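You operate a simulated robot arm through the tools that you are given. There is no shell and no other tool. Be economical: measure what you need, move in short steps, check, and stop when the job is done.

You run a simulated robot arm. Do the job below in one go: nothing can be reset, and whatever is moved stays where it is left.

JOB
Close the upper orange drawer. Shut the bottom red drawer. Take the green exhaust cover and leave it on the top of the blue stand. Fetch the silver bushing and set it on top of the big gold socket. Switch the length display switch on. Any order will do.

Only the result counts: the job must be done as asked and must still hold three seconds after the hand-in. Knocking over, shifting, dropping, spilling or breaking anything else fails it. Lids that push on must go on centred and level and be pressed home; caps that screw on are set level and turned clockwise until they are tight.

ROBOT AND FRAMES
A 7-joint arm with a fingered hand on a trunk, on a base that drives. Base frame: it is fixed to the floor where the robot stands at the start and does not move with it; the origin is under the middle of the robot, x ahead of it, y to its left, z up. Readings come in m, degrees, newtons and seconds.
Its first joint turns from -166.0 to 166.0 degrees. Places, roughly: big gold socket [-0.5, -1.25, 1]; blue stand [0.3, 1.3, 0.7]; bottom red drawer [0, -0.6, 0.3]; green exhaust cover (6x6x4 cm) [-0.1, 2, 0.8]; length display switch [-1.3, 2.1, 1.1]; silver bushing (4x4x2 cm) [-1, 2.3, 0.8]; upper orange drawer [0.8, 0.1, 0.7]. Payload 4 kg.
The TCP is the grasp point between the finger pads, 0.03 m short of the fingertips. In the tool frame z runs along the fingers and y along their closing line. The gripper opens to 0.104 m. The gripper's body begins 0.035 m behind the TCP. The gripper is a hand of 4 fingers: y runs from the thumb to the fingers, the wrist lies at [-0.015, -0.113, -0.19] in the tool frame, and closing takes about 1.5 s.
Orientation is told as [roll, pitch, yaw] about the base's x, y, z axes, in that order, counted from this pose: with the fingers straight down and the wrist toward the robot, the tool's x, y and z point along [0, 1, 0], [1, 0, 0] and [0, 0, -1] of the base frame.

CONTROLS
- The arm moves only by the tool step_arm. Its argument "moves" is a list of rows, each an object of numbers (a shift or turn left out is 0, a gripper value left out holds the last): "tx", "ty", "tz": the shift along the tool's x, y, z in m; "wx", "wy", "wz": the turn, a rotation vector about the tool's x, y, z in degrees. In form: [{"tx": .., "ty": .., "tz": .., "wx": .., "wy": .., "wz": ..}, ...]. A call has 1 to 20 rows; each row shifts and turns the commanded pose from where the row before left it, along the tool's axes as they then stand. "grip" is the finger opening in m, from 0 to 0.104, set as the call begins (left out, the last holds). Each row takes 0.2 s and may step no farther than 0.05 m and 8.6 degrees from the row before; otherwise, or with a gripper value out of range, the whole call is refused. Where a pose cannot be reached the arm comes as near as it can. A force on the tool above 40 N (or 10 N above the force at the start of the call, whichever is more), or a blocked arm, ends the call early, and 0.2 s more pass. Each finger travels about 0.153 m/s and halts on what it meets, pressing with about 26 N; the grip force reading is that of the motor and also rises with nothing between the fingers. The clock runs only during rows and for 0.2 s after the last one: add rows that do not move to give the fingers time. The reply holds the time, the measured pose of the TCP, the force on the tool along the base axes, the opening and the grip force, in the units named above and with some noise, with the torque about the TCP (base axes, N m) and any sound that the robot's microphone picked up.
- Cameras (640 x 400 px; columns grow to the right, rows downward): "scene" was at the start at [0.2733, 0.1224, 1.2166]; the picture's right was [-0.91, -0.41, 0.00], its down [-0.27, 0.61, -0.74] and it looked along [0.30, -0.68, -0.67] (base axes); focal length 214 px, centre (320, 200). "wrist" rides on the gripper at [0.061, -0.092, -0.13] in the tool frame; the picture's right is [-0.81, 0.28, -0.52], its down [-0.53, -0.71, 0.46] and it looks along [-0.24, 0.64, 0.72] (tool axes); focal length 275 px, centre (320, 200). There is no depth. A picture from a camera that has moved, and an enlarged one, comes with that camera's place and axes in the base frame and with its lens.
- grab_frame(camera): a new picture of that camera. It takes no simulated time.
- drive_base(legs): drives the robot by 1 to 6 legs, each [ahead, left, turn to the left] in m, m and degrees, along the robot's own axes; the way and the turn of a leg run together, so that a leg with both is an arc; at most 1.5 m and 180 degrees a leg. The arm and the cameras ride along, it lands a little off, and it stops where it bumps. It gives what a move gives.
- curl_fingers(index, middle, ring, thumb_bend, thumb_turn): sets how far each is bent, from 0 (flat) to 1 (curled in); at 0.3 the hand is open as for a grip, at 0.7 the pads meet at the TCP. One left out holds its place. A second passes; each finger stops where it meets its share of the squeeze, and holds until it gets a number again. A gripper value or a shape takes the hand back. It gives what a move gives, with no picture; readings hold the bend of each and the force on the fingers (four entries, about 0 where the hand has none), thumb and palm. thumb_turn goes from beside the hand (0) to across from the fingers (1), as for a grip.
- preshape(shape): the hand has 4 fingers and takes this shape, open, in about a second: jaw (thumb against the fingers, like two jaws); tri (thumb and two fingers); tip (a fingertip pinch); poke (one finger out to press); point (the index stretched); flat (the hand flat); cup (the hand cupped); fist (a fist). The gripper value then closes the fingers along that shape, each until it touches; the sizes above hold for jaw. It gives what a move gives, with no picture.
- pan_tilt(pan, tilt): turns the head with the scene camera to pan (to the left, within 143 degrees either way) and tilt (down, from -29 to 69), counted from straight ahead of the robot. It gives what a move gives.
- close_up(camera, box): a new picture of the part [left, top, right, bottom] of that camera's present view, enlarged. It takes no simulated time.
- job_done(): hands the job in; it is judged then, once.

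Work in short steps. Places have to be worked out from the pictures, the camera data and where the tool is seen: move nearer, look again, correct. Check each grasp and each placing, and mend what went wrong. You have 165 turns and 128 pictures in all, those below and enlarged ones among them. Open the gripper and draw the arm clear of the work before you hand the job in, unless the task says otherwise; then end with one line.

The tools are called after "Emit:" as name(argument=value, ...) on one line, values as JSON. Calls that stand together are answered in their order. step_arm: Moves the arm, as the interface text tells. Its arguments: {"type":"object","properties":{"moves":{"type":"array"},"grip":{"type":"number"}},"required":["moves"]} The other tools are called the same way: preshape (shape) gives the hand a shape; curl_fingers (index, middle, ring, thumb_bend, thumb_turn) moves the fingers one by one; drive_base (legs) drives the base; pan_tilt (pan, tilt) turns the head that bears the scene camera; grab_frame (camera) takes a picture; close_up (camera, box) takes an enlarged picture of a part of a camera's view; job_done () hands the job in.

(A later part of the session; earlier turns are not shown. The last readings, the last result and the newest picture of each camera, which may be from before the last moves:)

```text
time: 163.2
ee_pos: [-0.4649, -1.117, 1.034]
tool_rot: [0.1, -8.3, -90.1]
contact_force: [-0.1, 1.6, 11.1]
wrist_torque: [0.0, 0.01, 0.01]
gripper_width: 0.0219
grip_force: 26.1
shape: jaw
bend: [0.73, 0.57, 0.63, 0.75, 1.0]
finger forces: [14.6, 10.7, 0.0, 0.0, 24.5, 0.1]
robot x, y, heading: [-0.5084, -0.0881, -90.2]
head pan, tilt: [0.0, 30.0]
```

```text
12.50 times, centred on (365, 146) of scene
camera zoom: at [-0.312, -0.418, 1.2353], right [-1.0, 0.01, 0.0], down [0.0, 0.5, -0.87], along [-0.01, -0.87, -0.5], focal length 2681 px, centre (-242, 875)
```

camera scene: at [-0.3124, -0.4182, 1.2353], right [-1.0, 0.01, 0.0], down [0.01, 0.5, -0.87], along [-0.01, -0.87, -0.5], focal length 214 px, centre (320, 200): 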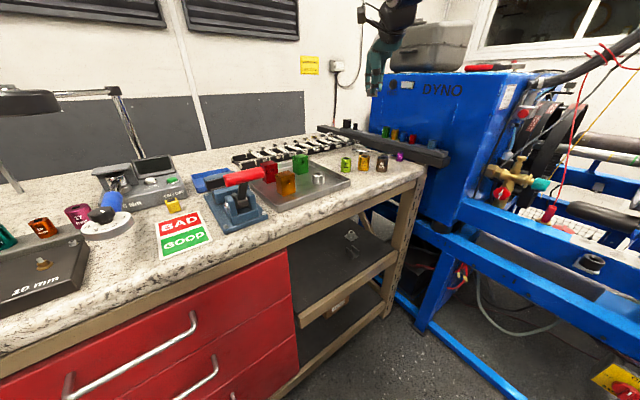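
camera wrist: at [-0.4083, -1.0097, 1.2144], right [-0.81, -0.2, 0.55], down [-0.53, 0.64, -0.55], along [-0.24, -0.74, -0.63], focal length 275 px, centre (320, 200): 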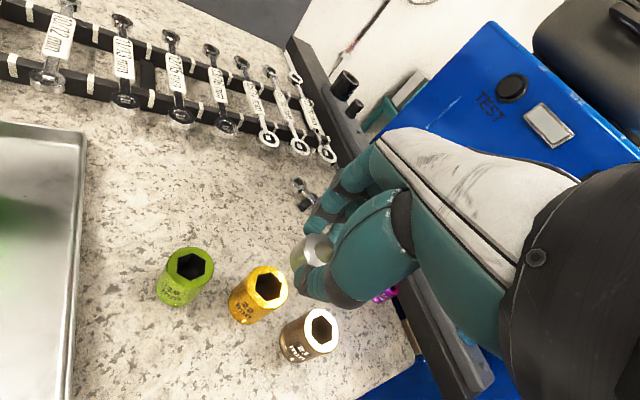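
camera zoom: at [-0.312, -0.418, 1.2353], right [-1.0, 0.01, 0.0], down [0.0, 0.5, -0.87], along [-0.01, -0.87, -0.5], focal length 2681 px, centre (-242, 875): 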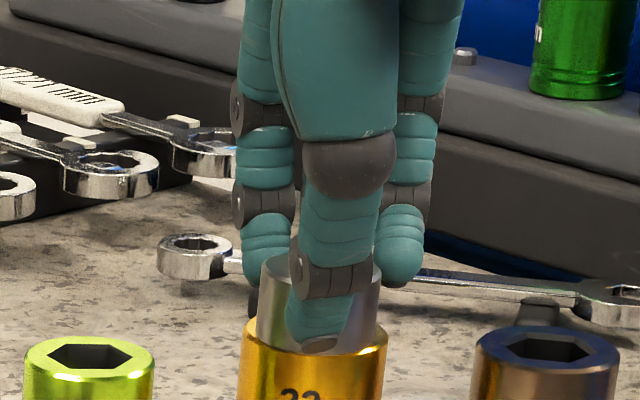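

Contact at 11 N; the bushing sits on the socket. Open the fingers gradually.

Emit:
step_arm(moves=[{}, {}], grip=0.03)

Emit:
step_arm(moves=[{}, {}], grip=0.05)

Emit:
close_up(camera="scene", box=[340, 125, 390, 165])

Emit:
close_up(camera="wrist", box=[230, 190, 390, 330])

```text
time: 163.8
ee_pos: [-0.4646, -1.1173, 1.0306]
tool_rot: [0.1, -7.9, -90.2]
contact_force: [-0.2, 0.5, -0.1]
wrist_torque: [-0.02, 0.01, 0.03]
gripper_width: 0.0299
grip_force: 0.1
shape: jaw
bend: [0.74, 0.54, 0.52, 0.74, 1.0]
finger forces: [0.0, 0.1, 0.0, 0.0, 0.0, 0.0]
robot x, y, heading: [-0.5121, -0.0858, -90.7]
head pan, tilt: [0.0, 30.0]
```

```text
time: 164.4
ee_pos: [-0.4646, -1.1168, 1.0326]
tool_rot: [0.1, -8.0, -90.1]
contact_force: [0.1, -0.8, -0.5]
wrist_torque: [0.02, 0.01, -0.01]
gripper_width: 0.0497
grip_force: 0.0
shape: jaw
bend: [0.74, 0.45, 0.42, 0.71, 1.0]
finger forces: [0.0, 0.0, 0.0, 0.0, 0.1, 0.0]
robot x, y, heading: [-0.506, -0.085, -90.4]
head pan, tilt: [0.0, 30.0]
```

```text
10.00 times, centred on (365, 145) of scene
camera zoom: at [-0.3119, -0.4185, 1.2351], right [-1.0, 0.01, 0.0], down [0.0, 0.5, -0.87], along [-0.01, -0.87, -0.5], focal length 2145 px, centre (-130, 750)
```

zoom: 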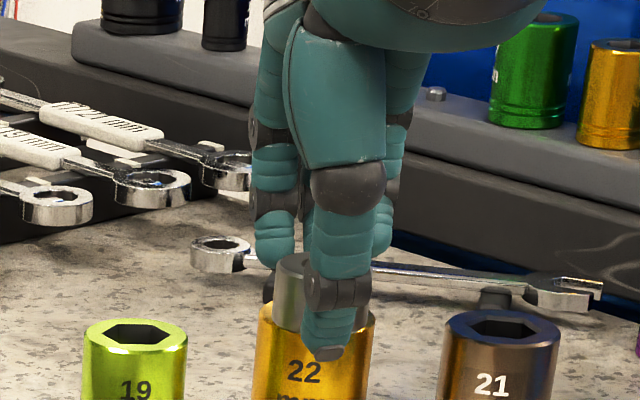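

```text
2.86 times, centred on (310, 260) of wrist
camera zoom: at [-0.4032, -1.0085, 1.1479], right [-0.81, -0.2, 0.55], down [-0.53, 0.64, -0.55], along [-0.24, -0.74, -0.63], focal length 786 px, centre (349, 29)
```

zoom: 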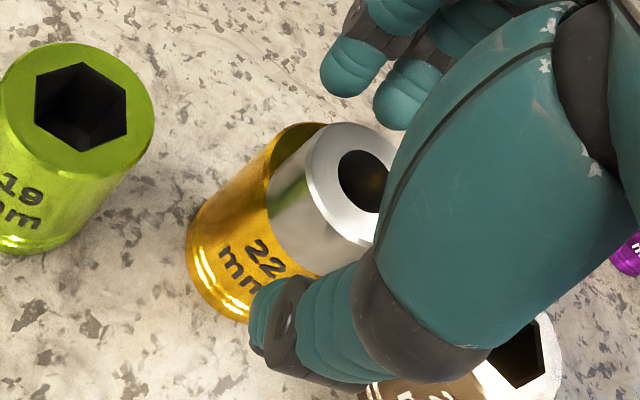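

The bushing stays put and level on the socket. Open wider and raise straight up.

Emit:
step_arm(moves=[{}, {}, {"ty": 0.0007, "tz": -0.005}, {"ty": 0.0014, "tz": -0.0099}, {"ty": 0.0028, "tz": -0.0198}, {"ty": 0.0042, "tz": -0.0297}, {"ty": 0.0056, "tz": -0.0396}, {"ty": 0.0056, "tz": -0.0396}], grip=0.085)

Emit:
close_up(camera="scene", box=[340, 125, 390, 175])

Emit:
grab_frame(camera="wrist")

```text
time: 166.2
ee_pos: [-0.466, -1.1192, 1.1737]
tool_rot: [0.0, -7.9, -90.1]
contact_force: [-0.4, 0.4, 0.0]
wrist_torque: [-0.02, 0.0, 0.0]
gripper_width: 0.0848
grip_force: 0.1
shape: jaw
bend: [0.27, 0.34, 0.31, 0.48, 0.99]
finger forces: [0.0, 0.0, 0.0, 0.0, 0.1, 0.0]
robot x, y, heading: [-0.5089, -0.0816, -90.7]
head pan, tilt: [0.0, 30.0]
```

```text
8.00 times, centred on (365, 150) of scene
camera zoom: at [-0.3119, -0.4186, 1.2351], right [-1.0, 0.01, 0.0], down [0.0, 0.5, -0.87], along [-0.01, -0.87, -0.5], focal length 1716 px, centre (-40, 600)
```

zoom: 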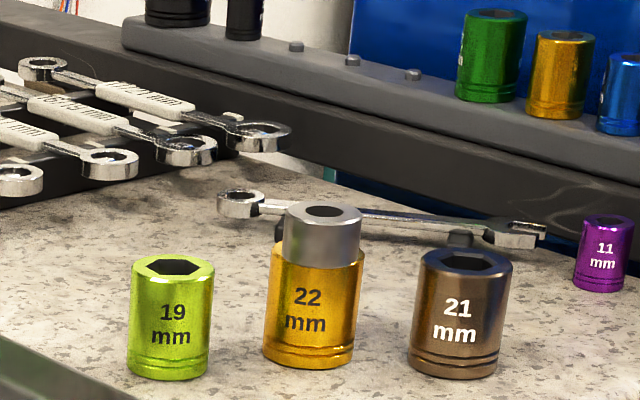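

```text
28 pictures are left
camera wrist: at [-0.4052, -1.0103, 1.2902], right [-0.81, -0.2, 0.55], down [-0.53, 0.64, -0.55], along [-0.24, -0.74, -0.63], focal length 275 px, centre (320, 200)
```

wrist: 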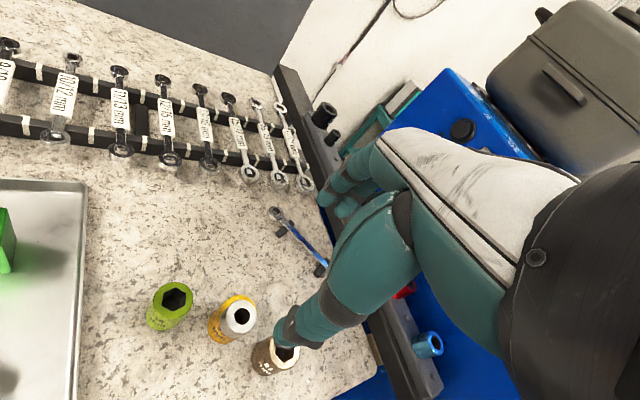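

The bushing stands on the socket, slightly off centre. Zoom in to measure the offset.

Emit:
close_up(camera="wrist", box=[190, 270, 290, 360])

Emit:
close_up(camera="scene", box=[350, 145, 375, 175])

```text
4.44 times, centred on (240, 315) of wrist
camera zoom: at [-0.4052, -1.0103, 1.2902], right [-0.81, -0.2, 0.55], down [-0.53, 0.64, -0.55], along [-0.24, -0.74, -0.63], focal length 1224 px, centre (676, -311)
```

zoom: 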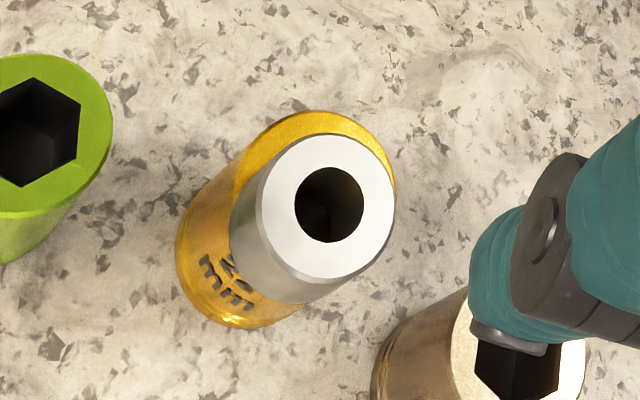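

```text
13.33 times, centred on (362, 160) of scene
camera zoom: at [-0.3119, -0.4186, 1.2351], right [-1.0, 0.01, 0.0], down [0.0, 0.5, -0.87], along [-0.01, -0.87, -0.5], focal length 2860 px, centre (-247, 733)
```

zoom: 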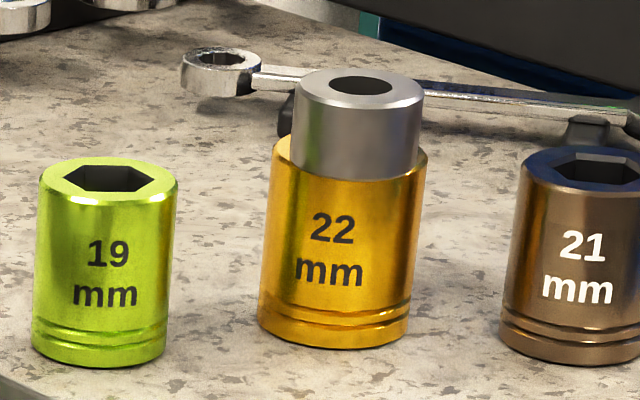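

The bushing is supported but I estimate it ~5 mm too near the robot (+y). I'll re-grip it in place (hand a few mm higher), lift slightly, shift 5 mm away, and set it down again.

Emit:
step_arm(moves=[{"tx": 0.001, "ty": -0.0076, "tz": 0.0394}, {"ty": -0.0056, "tz": 0.0396}, {"ty": -0.0042, "tz": 0.0297}, {"ty": -0.0028, "tz": 0.0198}, {"ty": -0.0011, "tz": 0.008}])

Emit:
close_up(camera="wrist", box=[230, 190, 390, 330])

```text
time: 167.4
ee_pos: [-0.4646, -1.115, 1.0395]
tool_rot: [0.1, -8.1, -90.1]
contact_force: [0.3, -0.5, 0.5]
wrist_torque: [-0.01, -0.03, -0.02]
gripper_width: 0.0846
grip_force: 0.1
shape: jaw
bend: [0.27, 0.34, 0.31, 0.48, 0.99]
finger forces: [0.0, 0.1, 0.1, 0.0, 0.1, 0.0]
robot x, y, heading: [-0.5053, -0.0826, -91.0]
head pan, tilt: [0.0, 30.0]
```

```text
2.86 times, centred on (310, 260) of wrist
camera zoom: at [-0.4027, -1.0059, 1.155], right [-0.81, -0.2, 0.55], down [-0.53, 0.64, -0.55], along [-0.24, -0.74, -0.63], focal length 786 px, centre (349, 29)
```

zoom: 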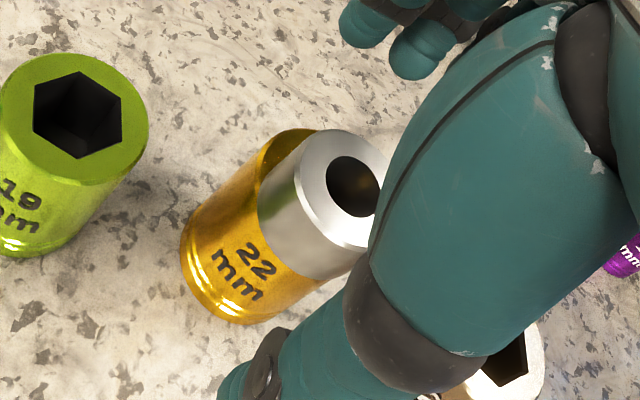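

Same relation seen. Close the fingers on it, then lift 5 mm.

Emit:
step_arm(moves=[{}, {}, {}, {}, {}, {}, {}, {}, {}], grip=0.01)

Emit:
step_arm(moves=[{"ty": 0.0007, "tz": -0.005}])

Emit:
close_up(camera="wrist", box=[230, 190, 390, 330])

Emit:
close_up(camera="scene", box=[345, 130, 385, 175])

```text
time: 169.4
ee_pos: [-0.4651, -1.114, 1.0396]
tool_rot: [0.1, -8.0, -90.1]
contact_force: [0.5, 1.6, 2.0]
wrist_torque: [-0.04, 0.01, -0.01]
gripper_width: 0.0235
grip_force: 25.9
shape: jaw
bend: [0.73, 0.56, 0.63, 0.75, 1.0]
finger forces: [12.2, 8.3, 0.0, 0.1, 21.4, 0.0]
robot x, y, heading: [-0.5101, -0.0873, -90.3]
head pan, tilt: [0.0, 30.0]
```

```text
time: 169.8
ee_pos: [-0.4641, -1.1151, 1.045]
tool_rot: [0.1, -8.0, -90.1]
contact_force: [-0.4, 0.4, -0.2]
wrist_torque: [-0.04, -0.03, 0.0]
gripper_width: 0.0178
grip_force: 26.4
shape: jaw
bend: [0.74, 0.74, 0.72, 0.82, 1.0]
finger forces: [0.0, 0.0, 0.0, 0.1, 0.0, 0.0]
robot x, y, heading: [-0.5068, -0.0858, -90.2]
head pan, tilt: [0.0, 30.0]
```

```text
2.86 times, centred on (310, 260) of wrist
camera zoom: at [-0.4018, -1.0066, 1.1606], right [-0.81, -0.2, 0.55], down [-0.53, 0.64, -0.55], along [-0.24, -0.74, -0.63], focal length 786 px, centre (349, 29)
```

zoom: 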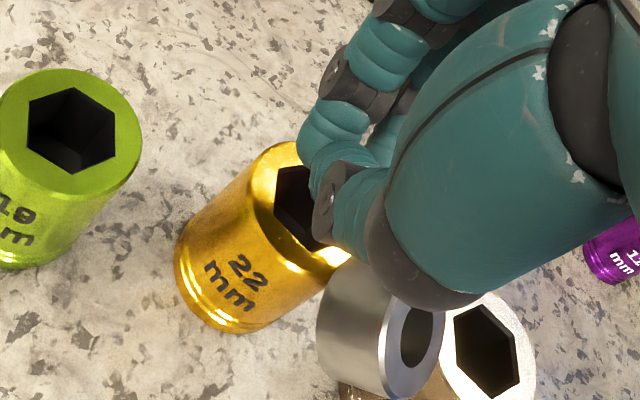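

```text
8.89 times, centred on (365, 152) of scene
camera zoom: at [-0.3119, -0.4185, 1.2351], right [-1.0, 0.01, 0.0], down [0.0, 0.5, -0.87], along [-0.01, -0.87, -0.5], focal length 1906 px, centre (-80, 622)
```

zoom: 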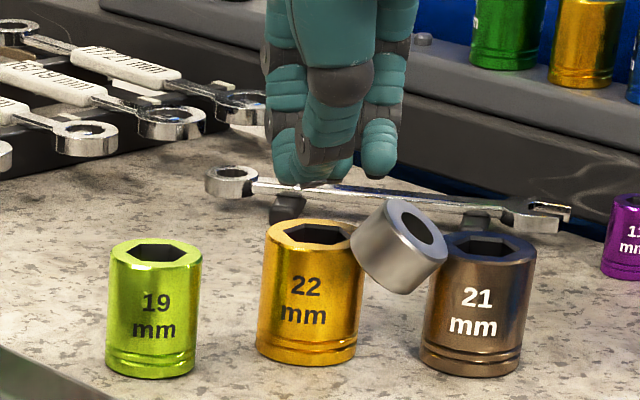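

The bushing slipped out of the pinch sideways. Raise the hand clear and see where it comes to rest.

Emit:
step_arm(moves=[{"ty": 0.0028, "tz": -0.0198}, {"ty": 0.0056, "tz": -0.0396}, {"ty": 0.0056, "tz": -0.0396}, {}, {}, {}])

Emit:
close_up(camera="scene", box=[335, 130, 405, 185])

Emit:
close_up(camera="wrist", box=[140, 250, 340, 400])

```text
time: 171.2
ee_pos: [-0.4635, -1.1183, 1.1412]
tool_rot: [0.1, -8.0, -90.2]
contact_force: [-0.2, 0.3, 0.8]
wrist_torque: [-0.01, 0.02, 0.0]
gripper_width: 0.0177
grip_force: 26.5
shape: jaw
bend: [0.74, 0.74, 0.72, 0.82, 1.0]
finger forces: [0.0, 0.0, 0.0, 0.1, 0.0, 0.0]
robot x, y, heading: [-0.5089, -0.0851, -90.7]
head pan, tilt: [0.0, 30.0]
```

```text
7.27 times, centred on (370, 158) of scene
camera zoom: at [-0.3119, -0.4185, 1.2351], right [-1.0, 0.01, 0.0], down [0.0, 0.5, -0.87], along [-0.01, -0.87, -0.5], focal length 1560 px, centre (-44, 509)
```

zoom: 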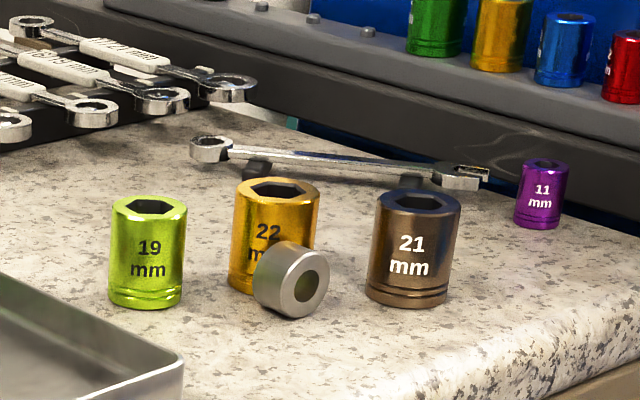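

```text
2.67 times, centred on (240, 325) of wrist
camera zoom: at [-0.4012, -1.0093, 1.2576], right [-0.81, -0.2, 0.55], down [-0.53, 0.64, -0.55], along [-0.24, -0.74, -0.63], focal length 734 px, centre (533, -133)
```

zoom: 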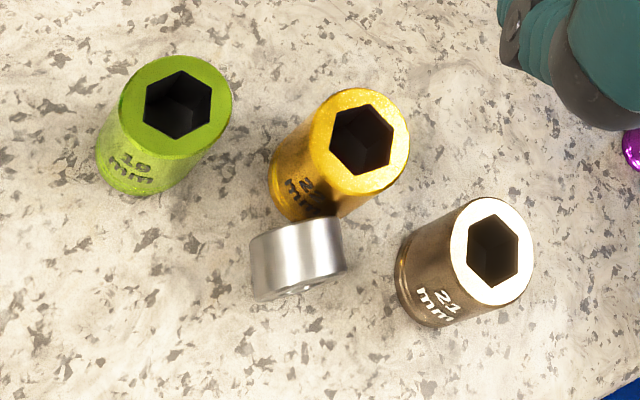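

The bushing is on its rim in front of the gold socket; sockets themselves haven't moved. Let it settle and look again.

Emit:
step_arm(moves=[{}, {}, {}, {}, {}], grip=0.06)

Emit:
close_up(camera="wrist", box=[190, 290, 310, 380])

Emit:
close_up(camera="scene", box=[345, 145, 385, 185])

```text
time: 172.4
ee_pos: [-0.4633, -1.1167, 1.141]
tool_rot: [0.1, -8.0, -90.1]
contact_force: [-0.3, -0.4, -0.2]
wrist_torque: [-0.01, 0.02, -0.01]
gripper_width: 0.0598
grip_force: 0.0
shape: jaw
bend: [0.74, 0.42, 0.38, 0.66, 1.0]
finger forces: [0.0, 0.0, 0.0, 0.0, 0.0, 0.0]
robot x, y, heading: [-0.507, -0.084, -90.3]
head pan, tilt: [0.0, 30.0]
```

```text
4.44 times, centred on (250, 335) of wrist
camera zoom: at [-0.4012, -1.0093, 1.2575], right [-0.81, -0.2, 0.55], down [-0.53, 0.64, -0.55], along [-0.24, -0.74, -0.63], focal length 1224 px, centre (631, -400)
```

zoom: 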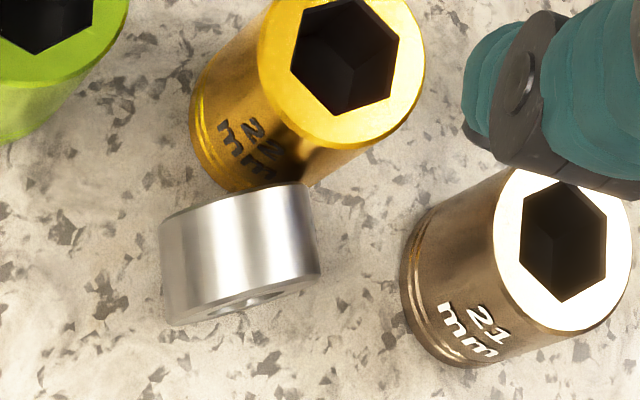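

```text
10.00 times, centred on (365, 165) of scene
camera zoom: at [-0.3119, -0.4185, 1.2351], right [-1.0, 0.01, 0.0], down [0.0, 0.5, -0.87], along [-0.01, -0.87, -0.5], focal length 2145 px, centre (-130, 550)
```

zoom: 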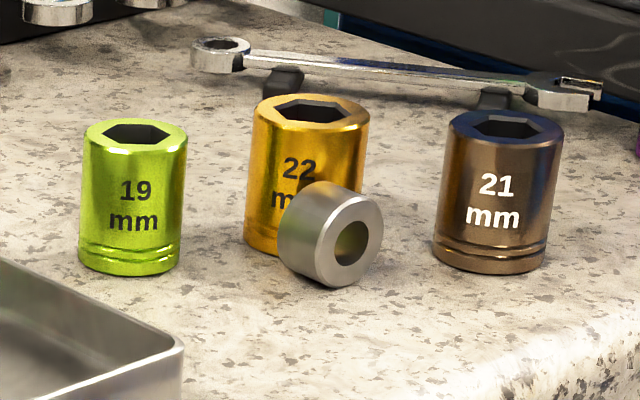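

The bushing rests on its curved side just in front of the gold socket. I'll try to tip it flat toward the robot by lightly dragging its top with a fingertip; first take the poke shape above it.

Emit:
preshape(shape="poke")

Emit:
step_arm(moves=[{"tx": -0.0147, "ty": -0.0294, "tz": -0.0042}, {"ty": -0.0042, "tz": 0.0297}, {"ty": -0.0042, "tz": 0.0297}, {"ty": -0.0028, "tz": 0.0198}])

Emit:
close_up(camera="scene", box=[335, 120, 405, 185])

Emit:
close_up(camera="wrist", box=[210, 180, 410, 340])

```text
time: 173.3
ee_pos: [-0.4629, -1.1178, 1.1423]
tool_rot: [0.1, -8.0, -90.1]
contact_force: [-0.4, 0.0, -0.5]
wrist_torque: [-0.02, 0.0, 0.02]
gripper_width: 0.0
grip_force: 0.1
shape: poke
bend: [0.7, 0.7, 0.99, 1.0, 1.0]
finger forces: [0.0, 0.0, 0.0, 0.0, 0.0, 0.0]
robot x, y, heading: [-0.5073, -0.0883, -90.6]
head pan, tilt: [0.0, 30.0]
```

```text
time: 174.3
ee_pos: [-0.4772, -1.0859, 1.0626]
tool_rot: [0.1, -8.0, -90.2]
contact_force: [-0.7, -1.1, 1.0]
wrist_torque: [0.0, -0.06, -0.02]
gripper_width: 0.0
grip_force: 0.1
shape: poke
bend: [0.7, 0.7, 0.99, 1.0, 1.0]
finger forces: [0.1, 0.0, 0.1, 0.0, 0.1, 0.0]
robot x, y, heading: [-0.5093, -0.0873, -90.3]
head pan, tilt: [0.0, 30.0]
```

```text
6.15 times, centred on (370, 152) of scene
camera zoom: at [-0.312, -0.4184, 1.2352], right [-1.0, 0.01, 0.0], down [0.0, 0.5, -0.87], along [-0.01, -0.87, -0.5], focal length 1320 px, centre (12, 492)
```

zoom: 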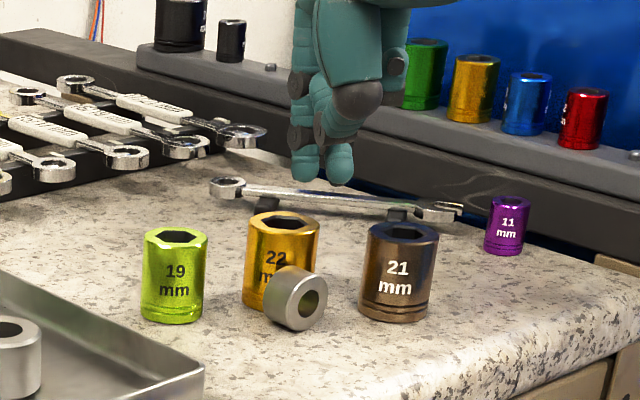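

```text
2.50 times, centred on (310, 260) of wrist
camera zoom: at [-0.4159, -0.978, 1.1782], right [-0.81, -0.2, 0.55], down [-0.53, 0.64, -0.55], along [-0.24, -0.74, -0.63], focal length 688 px, centre (345, 50)
```

zoom: 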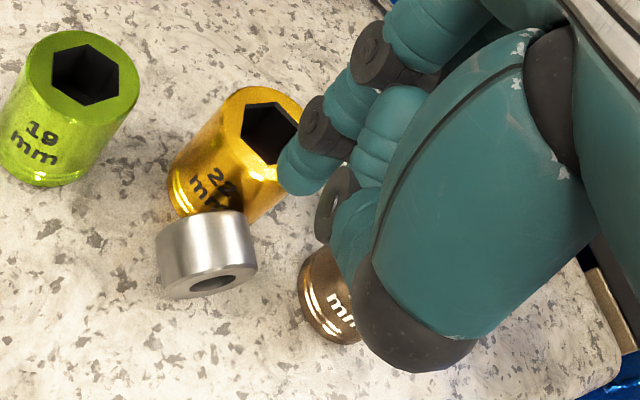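

The index tip is right above the bushing. Shift 6 mm toward the robot to clear the gold socket and lower onto its top.

Emit:
step_arm(moves=[{"tx": -0.002, "ty": -0.006, "tz": -0.001}, {"ty": -0.0028, "tz": 0.0198}, {"ty": -0.0017, "tz": 0.0119}])

Emit:
step_arm(moves=[{"tz": 0.002}, {"tz": 0.002}])

Emit:
close_up(camera="scene", box=[335, 120, 405, 185])

```text
time: 175.1
ee_pos: [-0.4809, -1.0781, 1.033]
tool_rot: [0.1, -7.9, -90.0]
contact_force: [-0.4, 0.1, -0.5]
wrist_torque: [0.01, 0.04, 0.0]
gripper_width: 0.0004
grip_force: 0.1
shape: poke
bend: [0.7, 0.7, 0.99, 1.0, 1.0]
finger forces: [0.1, 0.0, 0.1, 0.0, 0.0, 0.0]
robot x, y, heading: [-0.5069, -0.087, -90.3]
head pan, tilt: [0.0, 30.0]
```

```text
time: 175.7
ee_pos: [-0.4821, -1.0813, 1.0297]
tool_rot: [0.1, -8.1, -90.1]
contact_force: [0.1, -0.5, 0.3]
wrist_torque: [-0.01, -0.01, -0.04]
gripper_width: 0.0
grip_force: 0.0
shape: poke
bend: [0.7, 0.7, 0.99, 1.0, 1.0]
finger forces: [0.0, 0.0, 0.1, 0.0, 0.0, 0.1]
robot x, y, heading: [-0.5074, -0.0836, -90.7]
head pan, tilt: [0.0, 30.0]
```

```text
6.15 times, centred on (370, 152) of scene
camera zoom: at [-0.3119, -0.4185, 1.2351], right [-1.0, 0.01, 0.0], down [0.0, 0.5, -0.87], along [-0.01, -0.87, -0.5], focal length 1320 px, centre (12, 492)
```

zoom: 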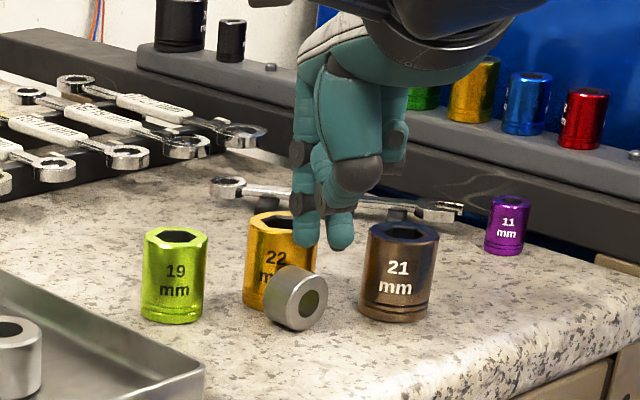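

About 12–15 mm of gap remains. Lower further in small steps.

Emit:
step_arm(moves=[{"ty": -0.0004, "tz": 0.003}, {"ty": -0.0004, "tz": 0.003}, {"ty": -0.0003, "tz": 0.002}])

Emit:
step_arm(moves=[{"tz": 0.0015}, {"tz": 0.0015}])

Emit:
close_up(camera="scene", box=[345, 130, 385, 180])

```text
time: 176.5
ee_pos: [-0.4803, -1.0783, 1.0212]
tool_rot: [0.1, -8.0, -90.1]
contact_force: [0.6, -0.4, 0.1]
wrist_torque: [0.0, 0.01, 0.03]
gripper_width: 0.0002
grip_force: 0.0
shape: poke
bend: [0.7, 0.7, 0.99, 1.0, 1.0]
finger forces: [0.0, 0.0, 0.1, 0.0, 0.1, 0.1]
robot x, y, heading: [-0.5103, -0.0822, -90.7]
head pan, tilt: [0.0, 30.0]
```

```text
time: 177.1
ee_pos: [-0.4822, -1.0792, 1.0173]
tool_rot: [0.1, -8.0, -90.1]
contact_force: [0.2, 0.1, -0.5]
wrist_torque: [-0.01, -0.01, 0.0]
gripper_width: 0.0001
grip_force: 0.0
shape: poke
bend: [0.7, 0.7, 0.99, 1.0, 1.0]
finger forces: [0.0, 0.1, 0.1, 0.0, 0.1, 0.0]
robot x, y, heading: [-0.5061, -0.0849, -90.5]
head pan, tilt: [0.0, 30.0]
```

```text
8.00 times, centred on (365, 155) of scene
camera zoom: at [-0.3119, -0.4185, 1.2351], right [-1.0, 0.01, 0.0], down [0.0, 0.5, -0.87], along [-0.01, -0.87, -0.5], focal length 1716 px, centre (-40, 560)
```

zoom: 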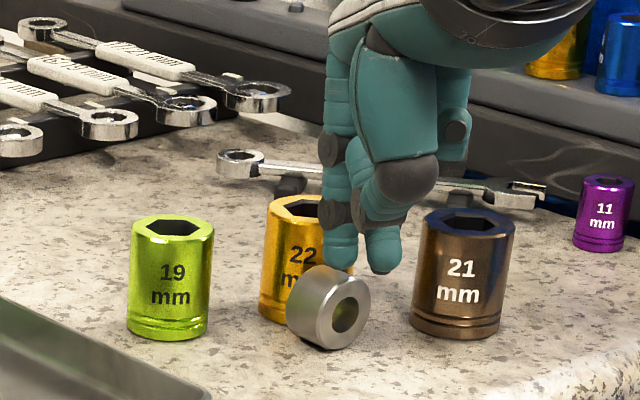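

The fingertip is about at the bushing's top height; check the exact relation from the wrist camera.

Emit:
close_up(camera="wrist", box=[230, 190, 350, 290])

Emit:
close_up(camera="scene", box=[355, 150, 380, 178])

```text
4.00 times, centred on (290, 240) of wrist
camera zoom: at [-0.4192, -0.971, 1.1334], right [-0.81, -0.2, 0.55], down [-0.53, 0.64, -0.55], along [-0.24, -0.74, -0.63], focal length 1101 px, centre (440, 40)
```

zoom: 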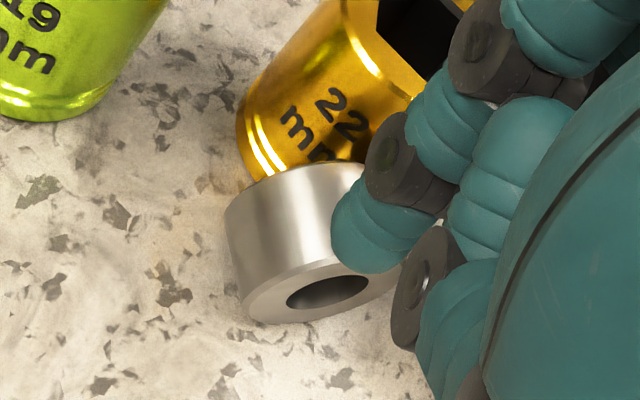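

```text
14.29 times, centred on (368, 164) of scene
camera zoom: at [-0.3119, -0.4185, 1.2351], right [-1.0, 0.01, 0.0], down [0.0, 0.5, -0.87], along [-0.01, -0.87, -0.5], focal length 3064 px, centre (-359, 714)
```

zoom: 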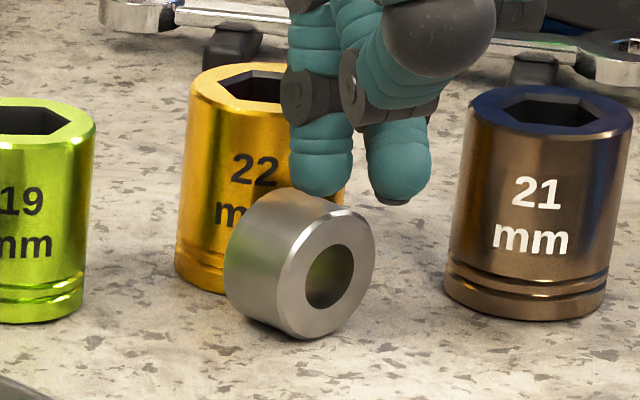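

The index tip is nearly on top of the bushing. Shift it 8 mm toward the bushing's rear, press until light contact.

Emit:
step_arm(moves=[{"tz": -0.004}, {"tx": 0.006, "ty": 0.007, "tz": 0.001}, {"tz": 0.003}, {"tz": 0.0015}, {"tz": 0.0015}])

Emit:
step_arm(moves=[{"tz": 0.0015}, {"tz": 0.0015}])

```text
time: 178.3
ee_pos: [-0.4752, -1.0868, 1.0161]
tool_rot: [0.1, -8.0, -90.1]
contact_force: [0.1, -0.2, -0.4]
wrist_torque: [0.0, 0.01, -0.02]
gripper_width: 0.0
grip_force: 0.0
shape: poke
bend: [0.7, 0.7, 0.99, 1.0, 1.0]
finger forces: [0.0, 0.1, 0.1, 0.0, 0.0, 0.1]
robot x, y, heading: [-0.508, -0.0847, -90.6]
head pan, tilt: [0.0, 30.0]
```

```text
time: 178.9
ee_pos: [-0.4752, -1.0882, 1.0118]
tool_rot: [0.2, -7.9, -90.1]
contact_force: [0.1, -0.3, 1.1]
wrist_torque: [0.0, 0.02, 0.0]
gripper_width: 0.0
grip_force: 0.1
shape: poke
bend: [0.7, 0.7, 0.99, 1.0, 1.0]
finger forces: [0.0, 0.0, 0.0, 0.0, 0.0, 0.0]
robot x, y, heading: [-0.5073, -0.0877, -90.4]
head pan, tilt: [0.0, 30.0]
```

Emit:
step_arm(moves=[{"tz": 0.0015}, {"tz": 0.0015}])

Emit:
close_up(camera="scene", box=[355, 150, 380, 178])

```text
time: 179.5
ee_pos: [-0.4753, -1.0877, 1.0112]
tool_rot: [0.1, -8.2, -90.0]
contact_force: [0.0, -0.4, 9.4]
wrist_torque: [0.0, 0.05, 0.0]
gripper_width: 0.0001
grip_force: 0.0
shape: poke
bend: [0.7, 0.7, 0.99, 1.0, 1.0]
finger forces: [0.0, 9.5, 0.0, 0.1, 0.1, 0.0]
robot x, y, heading: [-0.5091, -0.0867, -90.3]
head pan, tilt: [0.0, 30.0]
```

```text
14.29 times, centred on (368, 164) of scene
camera zoom: at [-0.3119, -0.4181, 1.2352], right [-1.0, 0.01, 0.0], down [0.0, 0.5, -0.87], along [-0.01, -0.87, -0.5], focal length 3064 px, centre (-359, 714)
```

zoom: 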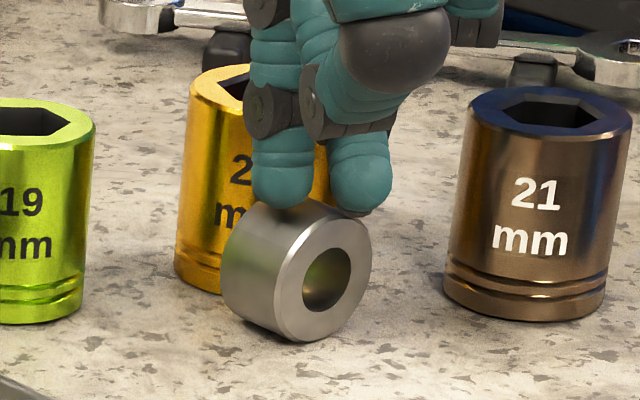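

Contact at 9 N on the rear top. Now drag toward the bushing's front to tip it.

Emit:
step_arm(moves=[{"tx": -0.002, "ty": -0.0034, "tz": -0.0005}, {"tx": -0.002, "ty": -0.0034, "tz": -0.0005}, {"tx": -0.002, "ty": -0.0034, "tz": -0.0008}, {"tx": -0.002, "ty": -0.0034, "tz": -0.0008}])

Emit:
close_up(camera="scene", box=[355, 150, 380, 178])

```text
time: 180.5
ee_pos: [-0.4821, -1.0741, 1.0095]
tool_rot: [0.1, -8.1, -90.1]
contact_force: [-0.5, 0.1, -0.2]
wrist_torque: [0.0, 0.02, -0.01]
gripper_width: 0.0002
grip_force: 0.1
shape: poke
bend: [0.7, 0.7, 0.99, 1.0, 1.0]
finger forces: [0.1, 0.1, 0.1, 0.0, 0.1, 0.0]
robot x, y, heading: [-0.5092, -0.0861, -90.5]
head pan, tilt: [0.0, 30.0]
```

```text
14.29 times, centred on (368, 164) of scene
camera zoom: at [-0.3119, -0.4185, 1.2351], right [-1.0, 0.01, 0.0], down [0.0, 0.5, -0.87], along [-0.01, -0.87, -0.5], focal length 3064 px, centre (-359, 714)
```

zoom: 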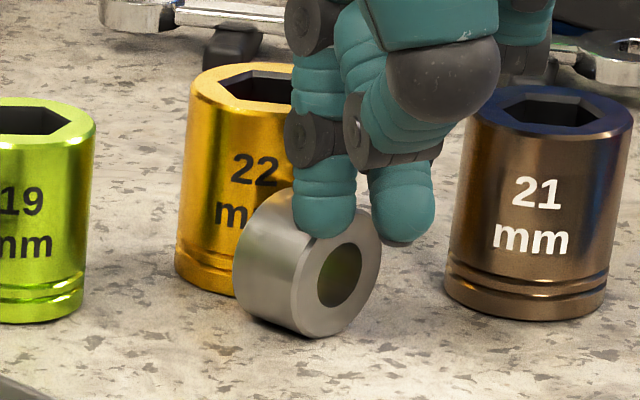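

It slid a few mm forward. Repeat: go back to the rear top, press again and drag farther.

Emit:
step_arm(moves=[{"tz": -0.006}, {"tx": 0.008, "ty": 0.0125, "tz": 0.0015}, {"tz": 0.004}, {"tz": 0.003}, {"tz": 0.0015}])

Emit:
step_arm(moves=[{"tz": 0.0015}, {"tz": 0.0015}])

Emit:
close_up(camera="wrist", box=[230, 190, 350, 290])

```text
time: 181.7
ee_pos: [-0.4732, -1.0883, 1.0096]
tool_rot: [0.1, -8.4, -90.1]
contact_force: [-1.1, 0.6, 24.8]
wrist_torque: [0.03, 0.11, 0.03]
gripper_width: 0.0
grip_force: 0.1
shape: poke
bend: [0.7, 0.7, 0.99, 1.0, 1.0]
finger forces: [0.0, 24.3, 0.1, 0.0, 0.1, 0.1]
robot x, y, heading: [-0.5098, -0.085, -90.6]
head pan, tilt: [0.0, 30.0]
```

```text
time: 182.4
ee_pos: [-0.4727, -1.0891, 1.012]
tool_rot: [0.3, -8.6, -90.1]
contact_force: [-0.3, 0.1, 14.8]
wrist_torque: [-0.05, 0.09, 0.0]
gripper_width: 0.0002
grip_force: 0.1
shape: poke
bend: [0.7, 0.7, 0.99, 1.0, 1.0]
finger forces: [0.0, 15.6, 0.0, 0.0, 0.0, 0.1]
robot x, y, heading: [-0.5079, -0.0837, -90.5]
head pan, tilt: [0.0, 30.0]
stopped in row 2: the force on the tool passed its limit at 41 N (the readings are from after the stop); the commanded pose is now the measured one
```

```text
4.00 times, centred on (290, 240) of wrist
camera zoom: at [-0.4115, -0.9793, 1.1259], right [-0.81, -0.19, 0.55], down [-0.53, 0.64, -0.56], along [-0.24, -0.75, -0.62], focal length 1101 px, centre (440, 40)
```

zoom: 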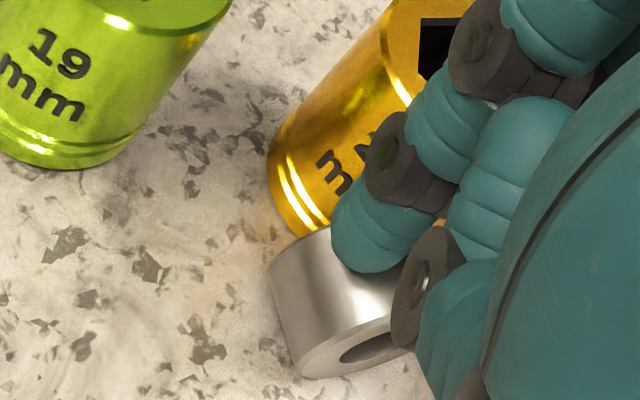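

Good press (15 N) at the rear. Drag forward again.

Emit:
step_arm(moves=[{"tx": -0.002, "ty": -0.0036, "tz": -0.0003}, {"tx": -0.002, "ty": -0.0036, "tz": -0.0003}, {"tx": -0.002, "ty": -0.0036, "tz": -0.0003}, {"tx": -0.002, "ty": -0.0036, "tz": -0.0003}, {"tx": -0.002, "ty": -0.0036, "tz": -0.0003}])

Emit:
close_up(camera="scene", box=[350, 150, 385, 180])

```text
time: 183.6
ee_pos: [-0.483, -1.072, 1.0068]
tool_rot: [0.2, -8.3, -90.1]
contact_force: [0.2, 0.3, -0.6]
wrist_torque: [-0.02, 0.01, 0.0]
gripper_width: 0.0
grip_force: 0.1
shape: poke
bend: [0.7, 0.7, 0.99, 1.0, 1.0]
finger forces: [0.1, 0.0, 0.0, 0.0, 0.0, 0.1]
robot x, y, heading: [-0.5051, -0.085, -90.8]
head pan, tilt: [0.0, 30.0]
```

```text
13.33 times, centred on (368, 165) of scene
camera zoom: at [-0.3119, -0.4185, 1.2351], right [-1.0, 0.01, 0.0], down [0.0, 0.5, -0.87], along [-0.01, -0.87, -0.5], focal length 2860 px, centre (-313, 667)
```

zoom: 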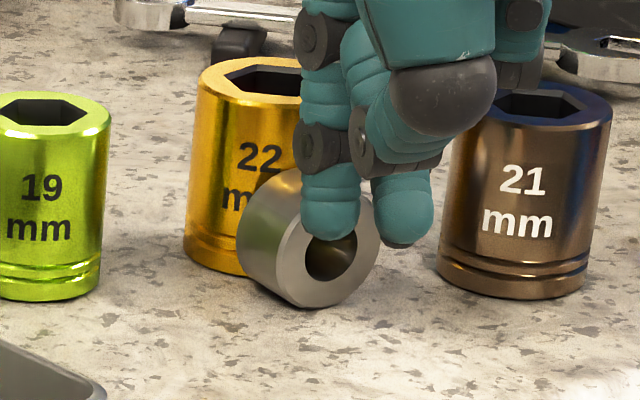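

The drag opened a small gap behind the bushing. I'll place the fingertip at its rear top rim, slightly lower, and push forward.

Emit:
step_arm(moves=[{"tz": -0.012}, {"tx": 0.0035, "ty": 0.0205, "tz": 0.003}, {"tz": 0.005}, {"tz": 0.003}, {"tz": 0.002}, {"tz": 0.0015}])

```text
time: 185.0
ee_pos: [-0.4806, -1.0927, 1.0109]
tool_rot: [0.4, -8.6, -90.1]
contact_force: [0.2, 5.4, 20.1]
wrist_torque: [0.03, -0.17, 0.04]
gripper_width: 0.0
grip_force: 0.2
shape: poke
bend: [0.7, 0.7, 0.99, 1.0, 1.0]
finger forces: [17.3, 3.6, 0.0, 0.0, 0.0, 0.0]
robot x, y, heading: [-0.5108, -0.0881, -90.3]
head pan, tilt: [0.0, 30.0]
```

Emit:
step_arm(moves=[{"tx": -0.0015, "ty": -0.004, "tz": -0.0003}, {"tx": -0.0015, "ty": -0.004, "tz": -0.0003}, {"tx": -0.0015, "ty": -0.004, "tz": -0.0003}, {"tx": -0.0015, "ty": -0.004, "tz": -0.0003}, {"tx": -0.0015, "ty": -0.004, "tz": -0.0003}, {"tx": -0.0015, "ty": -0.004, "tz": -0.0003}, {"tx": -0.0015, "ty": -0.004, "tz": -0.0003}])

Emit:
close_up(camera="scene", box=[340, 140, 390, 190])

```text
time: 186.6
ee_pos: [-0.4914, -1.064, 1.0046]
tool_rot: [0.2, -8.3, -90.1]
contact_force: [-0.4, 0.6, -0.1]
wrist_torque: [-0.01, -0.03, 0.01]
gripper_width: 0.0
grip_force: 0.0
shape: poke
bend: [0.7, 0.7, 0.99, 1.0, 1.0]
finger forces: [0.0, 0.1, 0.0, 0.1, 0.0, 0.0]
robot x, y, heading: [-0.509, -0.0829, -90.7]
head pan, tilt: [0.0, 30.0]
```

```text
8.00 times, centred on (365, 165) of scene
camera zoom: at [-0.3119, -0.4184, 1.2351], right [-1.0, 0.01, 0.0], down [0.0, 0.5, -0.87], along [-0.01, -0.87, -0.5], focal length 1716 px, centre (-40, 480)
```

zoom: 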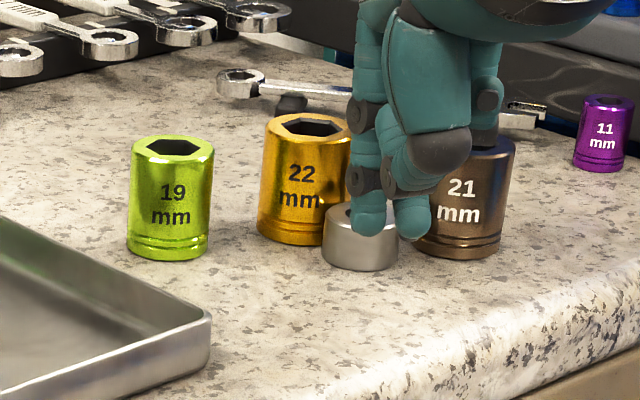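

The bushing has tipped flat, in front of the gap between gold and brown. Now press its top lightly and drag it to open space toward the robot.

Emit:
step_arm(moves=[{"ty": 0.004, "tz": 0.003}, {"tz": 0.003}, {"tz": 0.002}])

```text
time: 187.4
ee_pos: [-0.4898, -1.0682, 0.9962]
tool_rot: [0.3, -8.4, -90.1]
contact_force: [0.7, -0.2, 0.8]
wrist_torque: [0.03, -0.04, 0.02]
gripper_width: 0.0
grip_force: 0.2
shape: poke
bend: [0.7, 0.7, 0.99, 1.0, 1.0]
finger forces: [0.0, 0.0, 0.0, 0.0, 0.0, 0.1]
robot x, y, heading: [-0.5065, -0.0838, -90.4]
head pan, tilt: [0.0, 30.0]
```

Emit:
step_arm(moves=[{"tz": 0.0015}, {"tz": 0.0015}])

```text
time: 188.0
ee_pos: [-0.49, -1.0681, 0.9935]
tool_rot: [0.2, -8.4, -90.0]
contact_force: [0.9, -0.2, 0.3]
wrist_torque: [0.0, 0.01, -0.01]
gripper_width: 0.0
grip_force: 0.1
shape: poke
bend: [0.7, 0.7, 0.99, 1.0, 1.0]
finger forces: [0.0, 0.0, 0.0, 0.1, 0.0, 0.1]
robot x, y, heading: [-0.5064, -0.0852, -90.8]
head pan, tilt: [0.0, 30.0]
```

Emit:
step_arm(moves=[{"tz": 0.0015}, {"tz": 0.0015}, {"tz": 0.001}])

Emit:
close_up(camera="wrist", box=[220, 170, 380, 300])

```text
time: 188.8
ee_pos: [-0.49, -1.0681, 0.9909]
tool_rot: [0.2, -8.4, -90.1]
contact_force: [-0.9, -0.5, 0.1]
wrist_torque: [0.03, -0.02, -0.02]
gripper_width: 0.0
grip_force: 0.1
shape: poke
bend: [0.7, 0.7, 0.99, 1.0, 1.0]
finger forces: [0.0, 0.1, 0.1, 0.0, 0.1, 0.1]
robot x, y, heading: [-0.5084, -0.0854, -90.5]
head pan, tilt: [0.0, 30.0]
```

```text
3.08 times, centred on (300, 235) of wrist
camera zoom: at [-0.4284, -0.9601, 1.1065], right [-0.81, -0.2, 0.55], down [-0.53, 0.64, -0.56], along [-0.24, -0.74, -0.62], focal length 847 px, centre (382, 92)
```

zoom: 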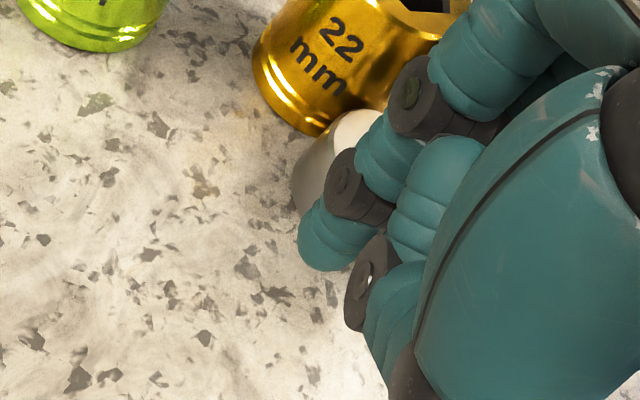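

The fingertip is in front of the bushing, which is at about (-0.482,-1.093). Raise, move 14 mm forward over it, and press down.

Emit:
step_arm(moves=[{"tz": -0.02}, {"ty": 0.0145, "tz": 0.002}, {"tz": 0.004}, {"tz": 0.003}, {"tz": 0.002}])

```text
time: 190.0
ee_pos: [-0.49, -1.0818, 1.0021]
tool_rot: [0.2, -8.3, -90.2]
contact_force: [-0.3, -0.1, -0.3]
wrist_torque: [-0.04, 0.0, 0.03]
gripper_width: 0.0
grip_force: 0.1
shape: poke
bend: [0.7, 0.7, 0.99, 1.0, 1.0]
finger forces: [0.0, 0.0, 0.1, 0.0, 0.0, 0.1]
robot x, y, heading: [-0.5094, -0.0849, -90.6]
head pan, tilt: [0.0, 30.0]
```

Emit:
step_arm(moves=[{"tz": 0.0015}, {"tz": 0.0015}, {"tz": 0.001}])

```text
time: 190.8
ee_pos: [-0.49, -1.0827, 0.9993]
tool_rot: [0.1, -8.4, -90.2]
contact_force: [0.1, 0.6, 2.6]
wrist_torque: [-0.01, -0.03, 0.0]
gripper_width: 0.0001
grip_force: 0.1
shape: poke
bend: [0.7, 0.7, 0.99, 1.0, 1.0]
finger forces: [2.6, 0.0, 0.0, 0.0, 0.0, 0.1]
robot x, y, heading: [-0.5077, -0.0812, -90.5]
head pan, tilt: [0.0, 30.0]
```

Contact starts. Press a bit more, then drag 4.5 cm toward the robot.

Emit:
step_arm(moves=[{"tz": 0.0015}, {"tz": 0.001}])

Emit:
step_arm(moves=[{"ty": -0.004, "tz": -0.0006}, {"ty": -0.004, "tz": -0.0006}, {"ty": -0.004, "tz": -0.0006}, {"ty": -0.004, "tz": -0.0006}, {"ty": -0.004, "tz": -0.0006}, {"ty": -0.004, "tz": -0.0006}, {"ty": -0.004, "tz": -0.0006}, {"ty": -0.004, "tz": -0.0006}, {"ty": -0.004, "tz": -0.0006}, {"ty": -0.004, "tz": -0.0006}])

```text
time: 191.4
ee_pos: [-0.4905, -1.084, 0.9993]
tool_rot: [0.3, -8.7, -90.1]
contact_force: [-0.5, 2.9, 19.4]
wrist_torque: [-0.1, -0.16, 0.03]
gripper_width: 0.0
grip_force: 0.1
shape: poke
bend: [0.7, 0.7, 0.99, 1.0, 1.0]
finger forces: [18.8, 0.0, 0.1, 0.0, 0.0, 0.0]
robot x, y, heading: [-0.5055, -0.0806, -90.5]
head pan, tilt: [0.0, 30.0]
```

```text
time: 193.6
ee_pos: [-0.4903, -1.0423, 0.9961]
tool_rot: [0.2, -8.3, -90.1]
contact_force: [0.0, -0.3, -0.1]
wrist_torque: [-0.04, -0.01, 0.0]
gripper_width: 0.0
grip_force: 0.0
shape: poke
bend: [0.7, 0.7, 0.99, 1.0, 1.0]
finger forces: [0.1, 0.0, 0.1, 0.0, 0.1, 0.0]
robot x, y, heading: [-0.5088, -0.0873, -90.4]
head pan, tilt: [0.0, 30.0]
```

Raise the hand, reopen to jaw, and look where the bushing is.

Emit:
step_arm(moves=[{"tz": -0.02}, {"ty": 0.005, "tz": -0.035}, {"ty": 0.005, "tz": -0.035}, {"ty": 0.005, "tz": -0.035}])

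Emit:
preshape(shape="jaw")

Emit:
grab_frame(camera="wrist")

```text
time: 194.6
ee_pos: [-0.4922, -1.0395, 1.119]
tool_rot: [0.2, -8.5, -90.1]
contact_force: [-0.1, 0.4, -0.3]
wrist_torque: [-0.01, 0.01, 0.04]
gripper_width: 0.0002
grip_force: 0.0
shape: poke
bend: [0.7, 0.7, 0.99, 1.0, 1.0]
finger forces: [0.0, 0.1, 0.0, 0.0, 0.0, 0.0]
robot x, y, heading: [-0.5078, -0.0857, -90.6]
head pan, tilt: [0.0, 30.0]
```

```text
time: 195.5
ee_pos: [-0.4927, -1.0394, 1.119]
tool_rot: [0.2, -8.4, -90.0]
contact_force: [-0.2, -0.2, 0.0]
wrist_torque: [0.02, 0.01, 0.01]
gripper_width: 0.1039
grip_force: 0.1
shape: jaw
bend: [0.3, 0.3, 0.3, 0.3, 0.98]
finger forces: [0.1, 0.0, 0.1, 0.0, 0.0, 0.0]
robot x, y, heading: [-0.5131, -0.0831, -90.3]
head pan, tilt: [0.0, 30.0]
```

```text
6 pictures are left
camera wrist: at [-0.4305, -0.9304, 1.2346], right [-0.81, -0.2, 0.55], down [-0.53, 0.64, -0.56], along [-0.24, -0.74, -0.62], focal length 275 px, centre (320, 200)
```

wrist: 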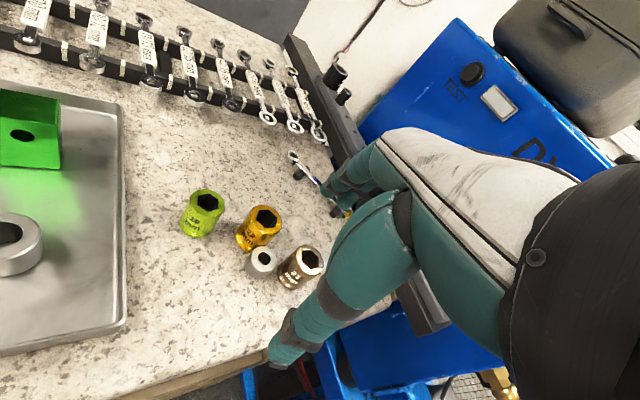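

Bushing is flat at about (-0.490,-1.101), snug in front of gold/brown. I'll use the poke finger again, index tip centred on its hole, press and drag it toward the robot.

Emit:
preshape(shape="poke")

Emit:
step_arm(moves=[{"tx": 0.0061, "ty": 0.025, "tz": 0.0035}, {"tx": 0.0061, "ty": 0.025, "tz": 0.0035}, {"ty": -0.005, "tz": 0.035}, {"ty": -0.005, "tz": 0.035}, {"ty": -0.0025, "tz": 0.019}, {"tz": 0.005}, {"tz": 0.0025}])

Emit:
step_arm(moves=[{"tz": 0.001}])

```text
time: 196.4
ee_pos: [-0.492, -1.0386, 1.1187]
tool_rot: [0.3, -8.4, -90.1]
contact_force: [0.3, -0.3, -0.2]
wrist_torque: [-0.05, 0.04, -0.03]
gripper_width: 0.0001
grip_force: 0.0
shape: poke
bend: [0.7, 0.7, 0.99, 1.0, 1.0]
finger forces: [0.1, 0.0, 0.1, 0.0, 0.1, 0.1]
robot x, y, heading: [-0.5077, -0.0847, -90.6]
head pan, tilt: [0.0, 30.0]
```

```text
time: 198.0
ee_pos: [-0.4771, -1.0933, 1.0238]
tool_rot: [0.2, -8.5, -90.2]
contact_force: [0.0, 0.1, 0.2]
wrist_torque: [0.03, 0.0, 0.02]
gripper_width: 0.0
grip_force: 0.0
shape: poke
bend: [0.7, 0.7, 0.99, 1.0, 1.0]
finger forces: [0.0, 0.0, 0.0, 0.1, 0.1, 0.0]
robot x, y, heading: [-0.5092, -0.0837, -90.5]
head pan, tilt: [0.0, 30.0]
```

```text
time: 198.4
ee_pos: [-0.4768, -1.0918, 1.0232]
tool_rot: [0.2, -8.4, -90.2]
contact_force: [0.4, 0.0, 0.3]
wrist_torque: [0.05, 0.02, -0.01]
gripper_width: 0.0001
grip_force: 0.1
shape: poke
bend: [0.7, 0.7, 0.99, 1.0, 1.0]
finger forces: [0.0, 0.0, 0.0, 0.0, 0.0, 0.0]
robot x, y, heading: [-0.5091, -0.0828, -90.5]
head pan, tilt: [0.0, 30.0]
```

Emit:
step_arm(moves=[{"tx": -0.003, "ty": -0.002}, {"ty": -0.0014, "tz": 0.01}, {"ty": -0.0008, "tz": 0.006}, {"tz": 0.003}])

Emit:
step_arm(moves=[{"tz": 0.0015}, {"tz": 0.0015}])

```text
time: 199.4
ee_pos: [-0.4812, -1.0907, 1.0047]
tool_rot: [0.2, -8.4, -90.1]
contact_force: [0.1, -0.4, 0.4]
wrist_torque: [-0.02, -0.04, 0.01]
gripper_width: 0.0002
grip_force: 0.2
shape: poke
bend: [0.7, 0.7, 0.99, 1.0, 1.0]
finger forces: [0.0, 0.0, 0.1, 0.1, 0.1, 0.0]
robot x, y, heading: [-0.5051, -0.0826, -90.5]
head pan, tilt: [0.0, 30.0]
```

```text
time: 200.0
ee_pos: [-0.4802, -1.0915, 1.0022]
tool_rot: [0.3, -8.3, -90.1]
contact_force: [0.9, 0.4, -0.7]
wrist_torque: [0.02, -0.02, 0.01]
gripper_width: 0.0002
grip_force: 0.0
shape: poke
bend: [0.7, 0.7, 0.99, 1.0, 1.0]
finger forces: [0.0, 0.0, 0.0, 0.1, 0.0, 0.0]
robot x, y, heading: [-0.5096, -0.0849, -90.4]
head pan, tilt: [0.0, 30.0]
```

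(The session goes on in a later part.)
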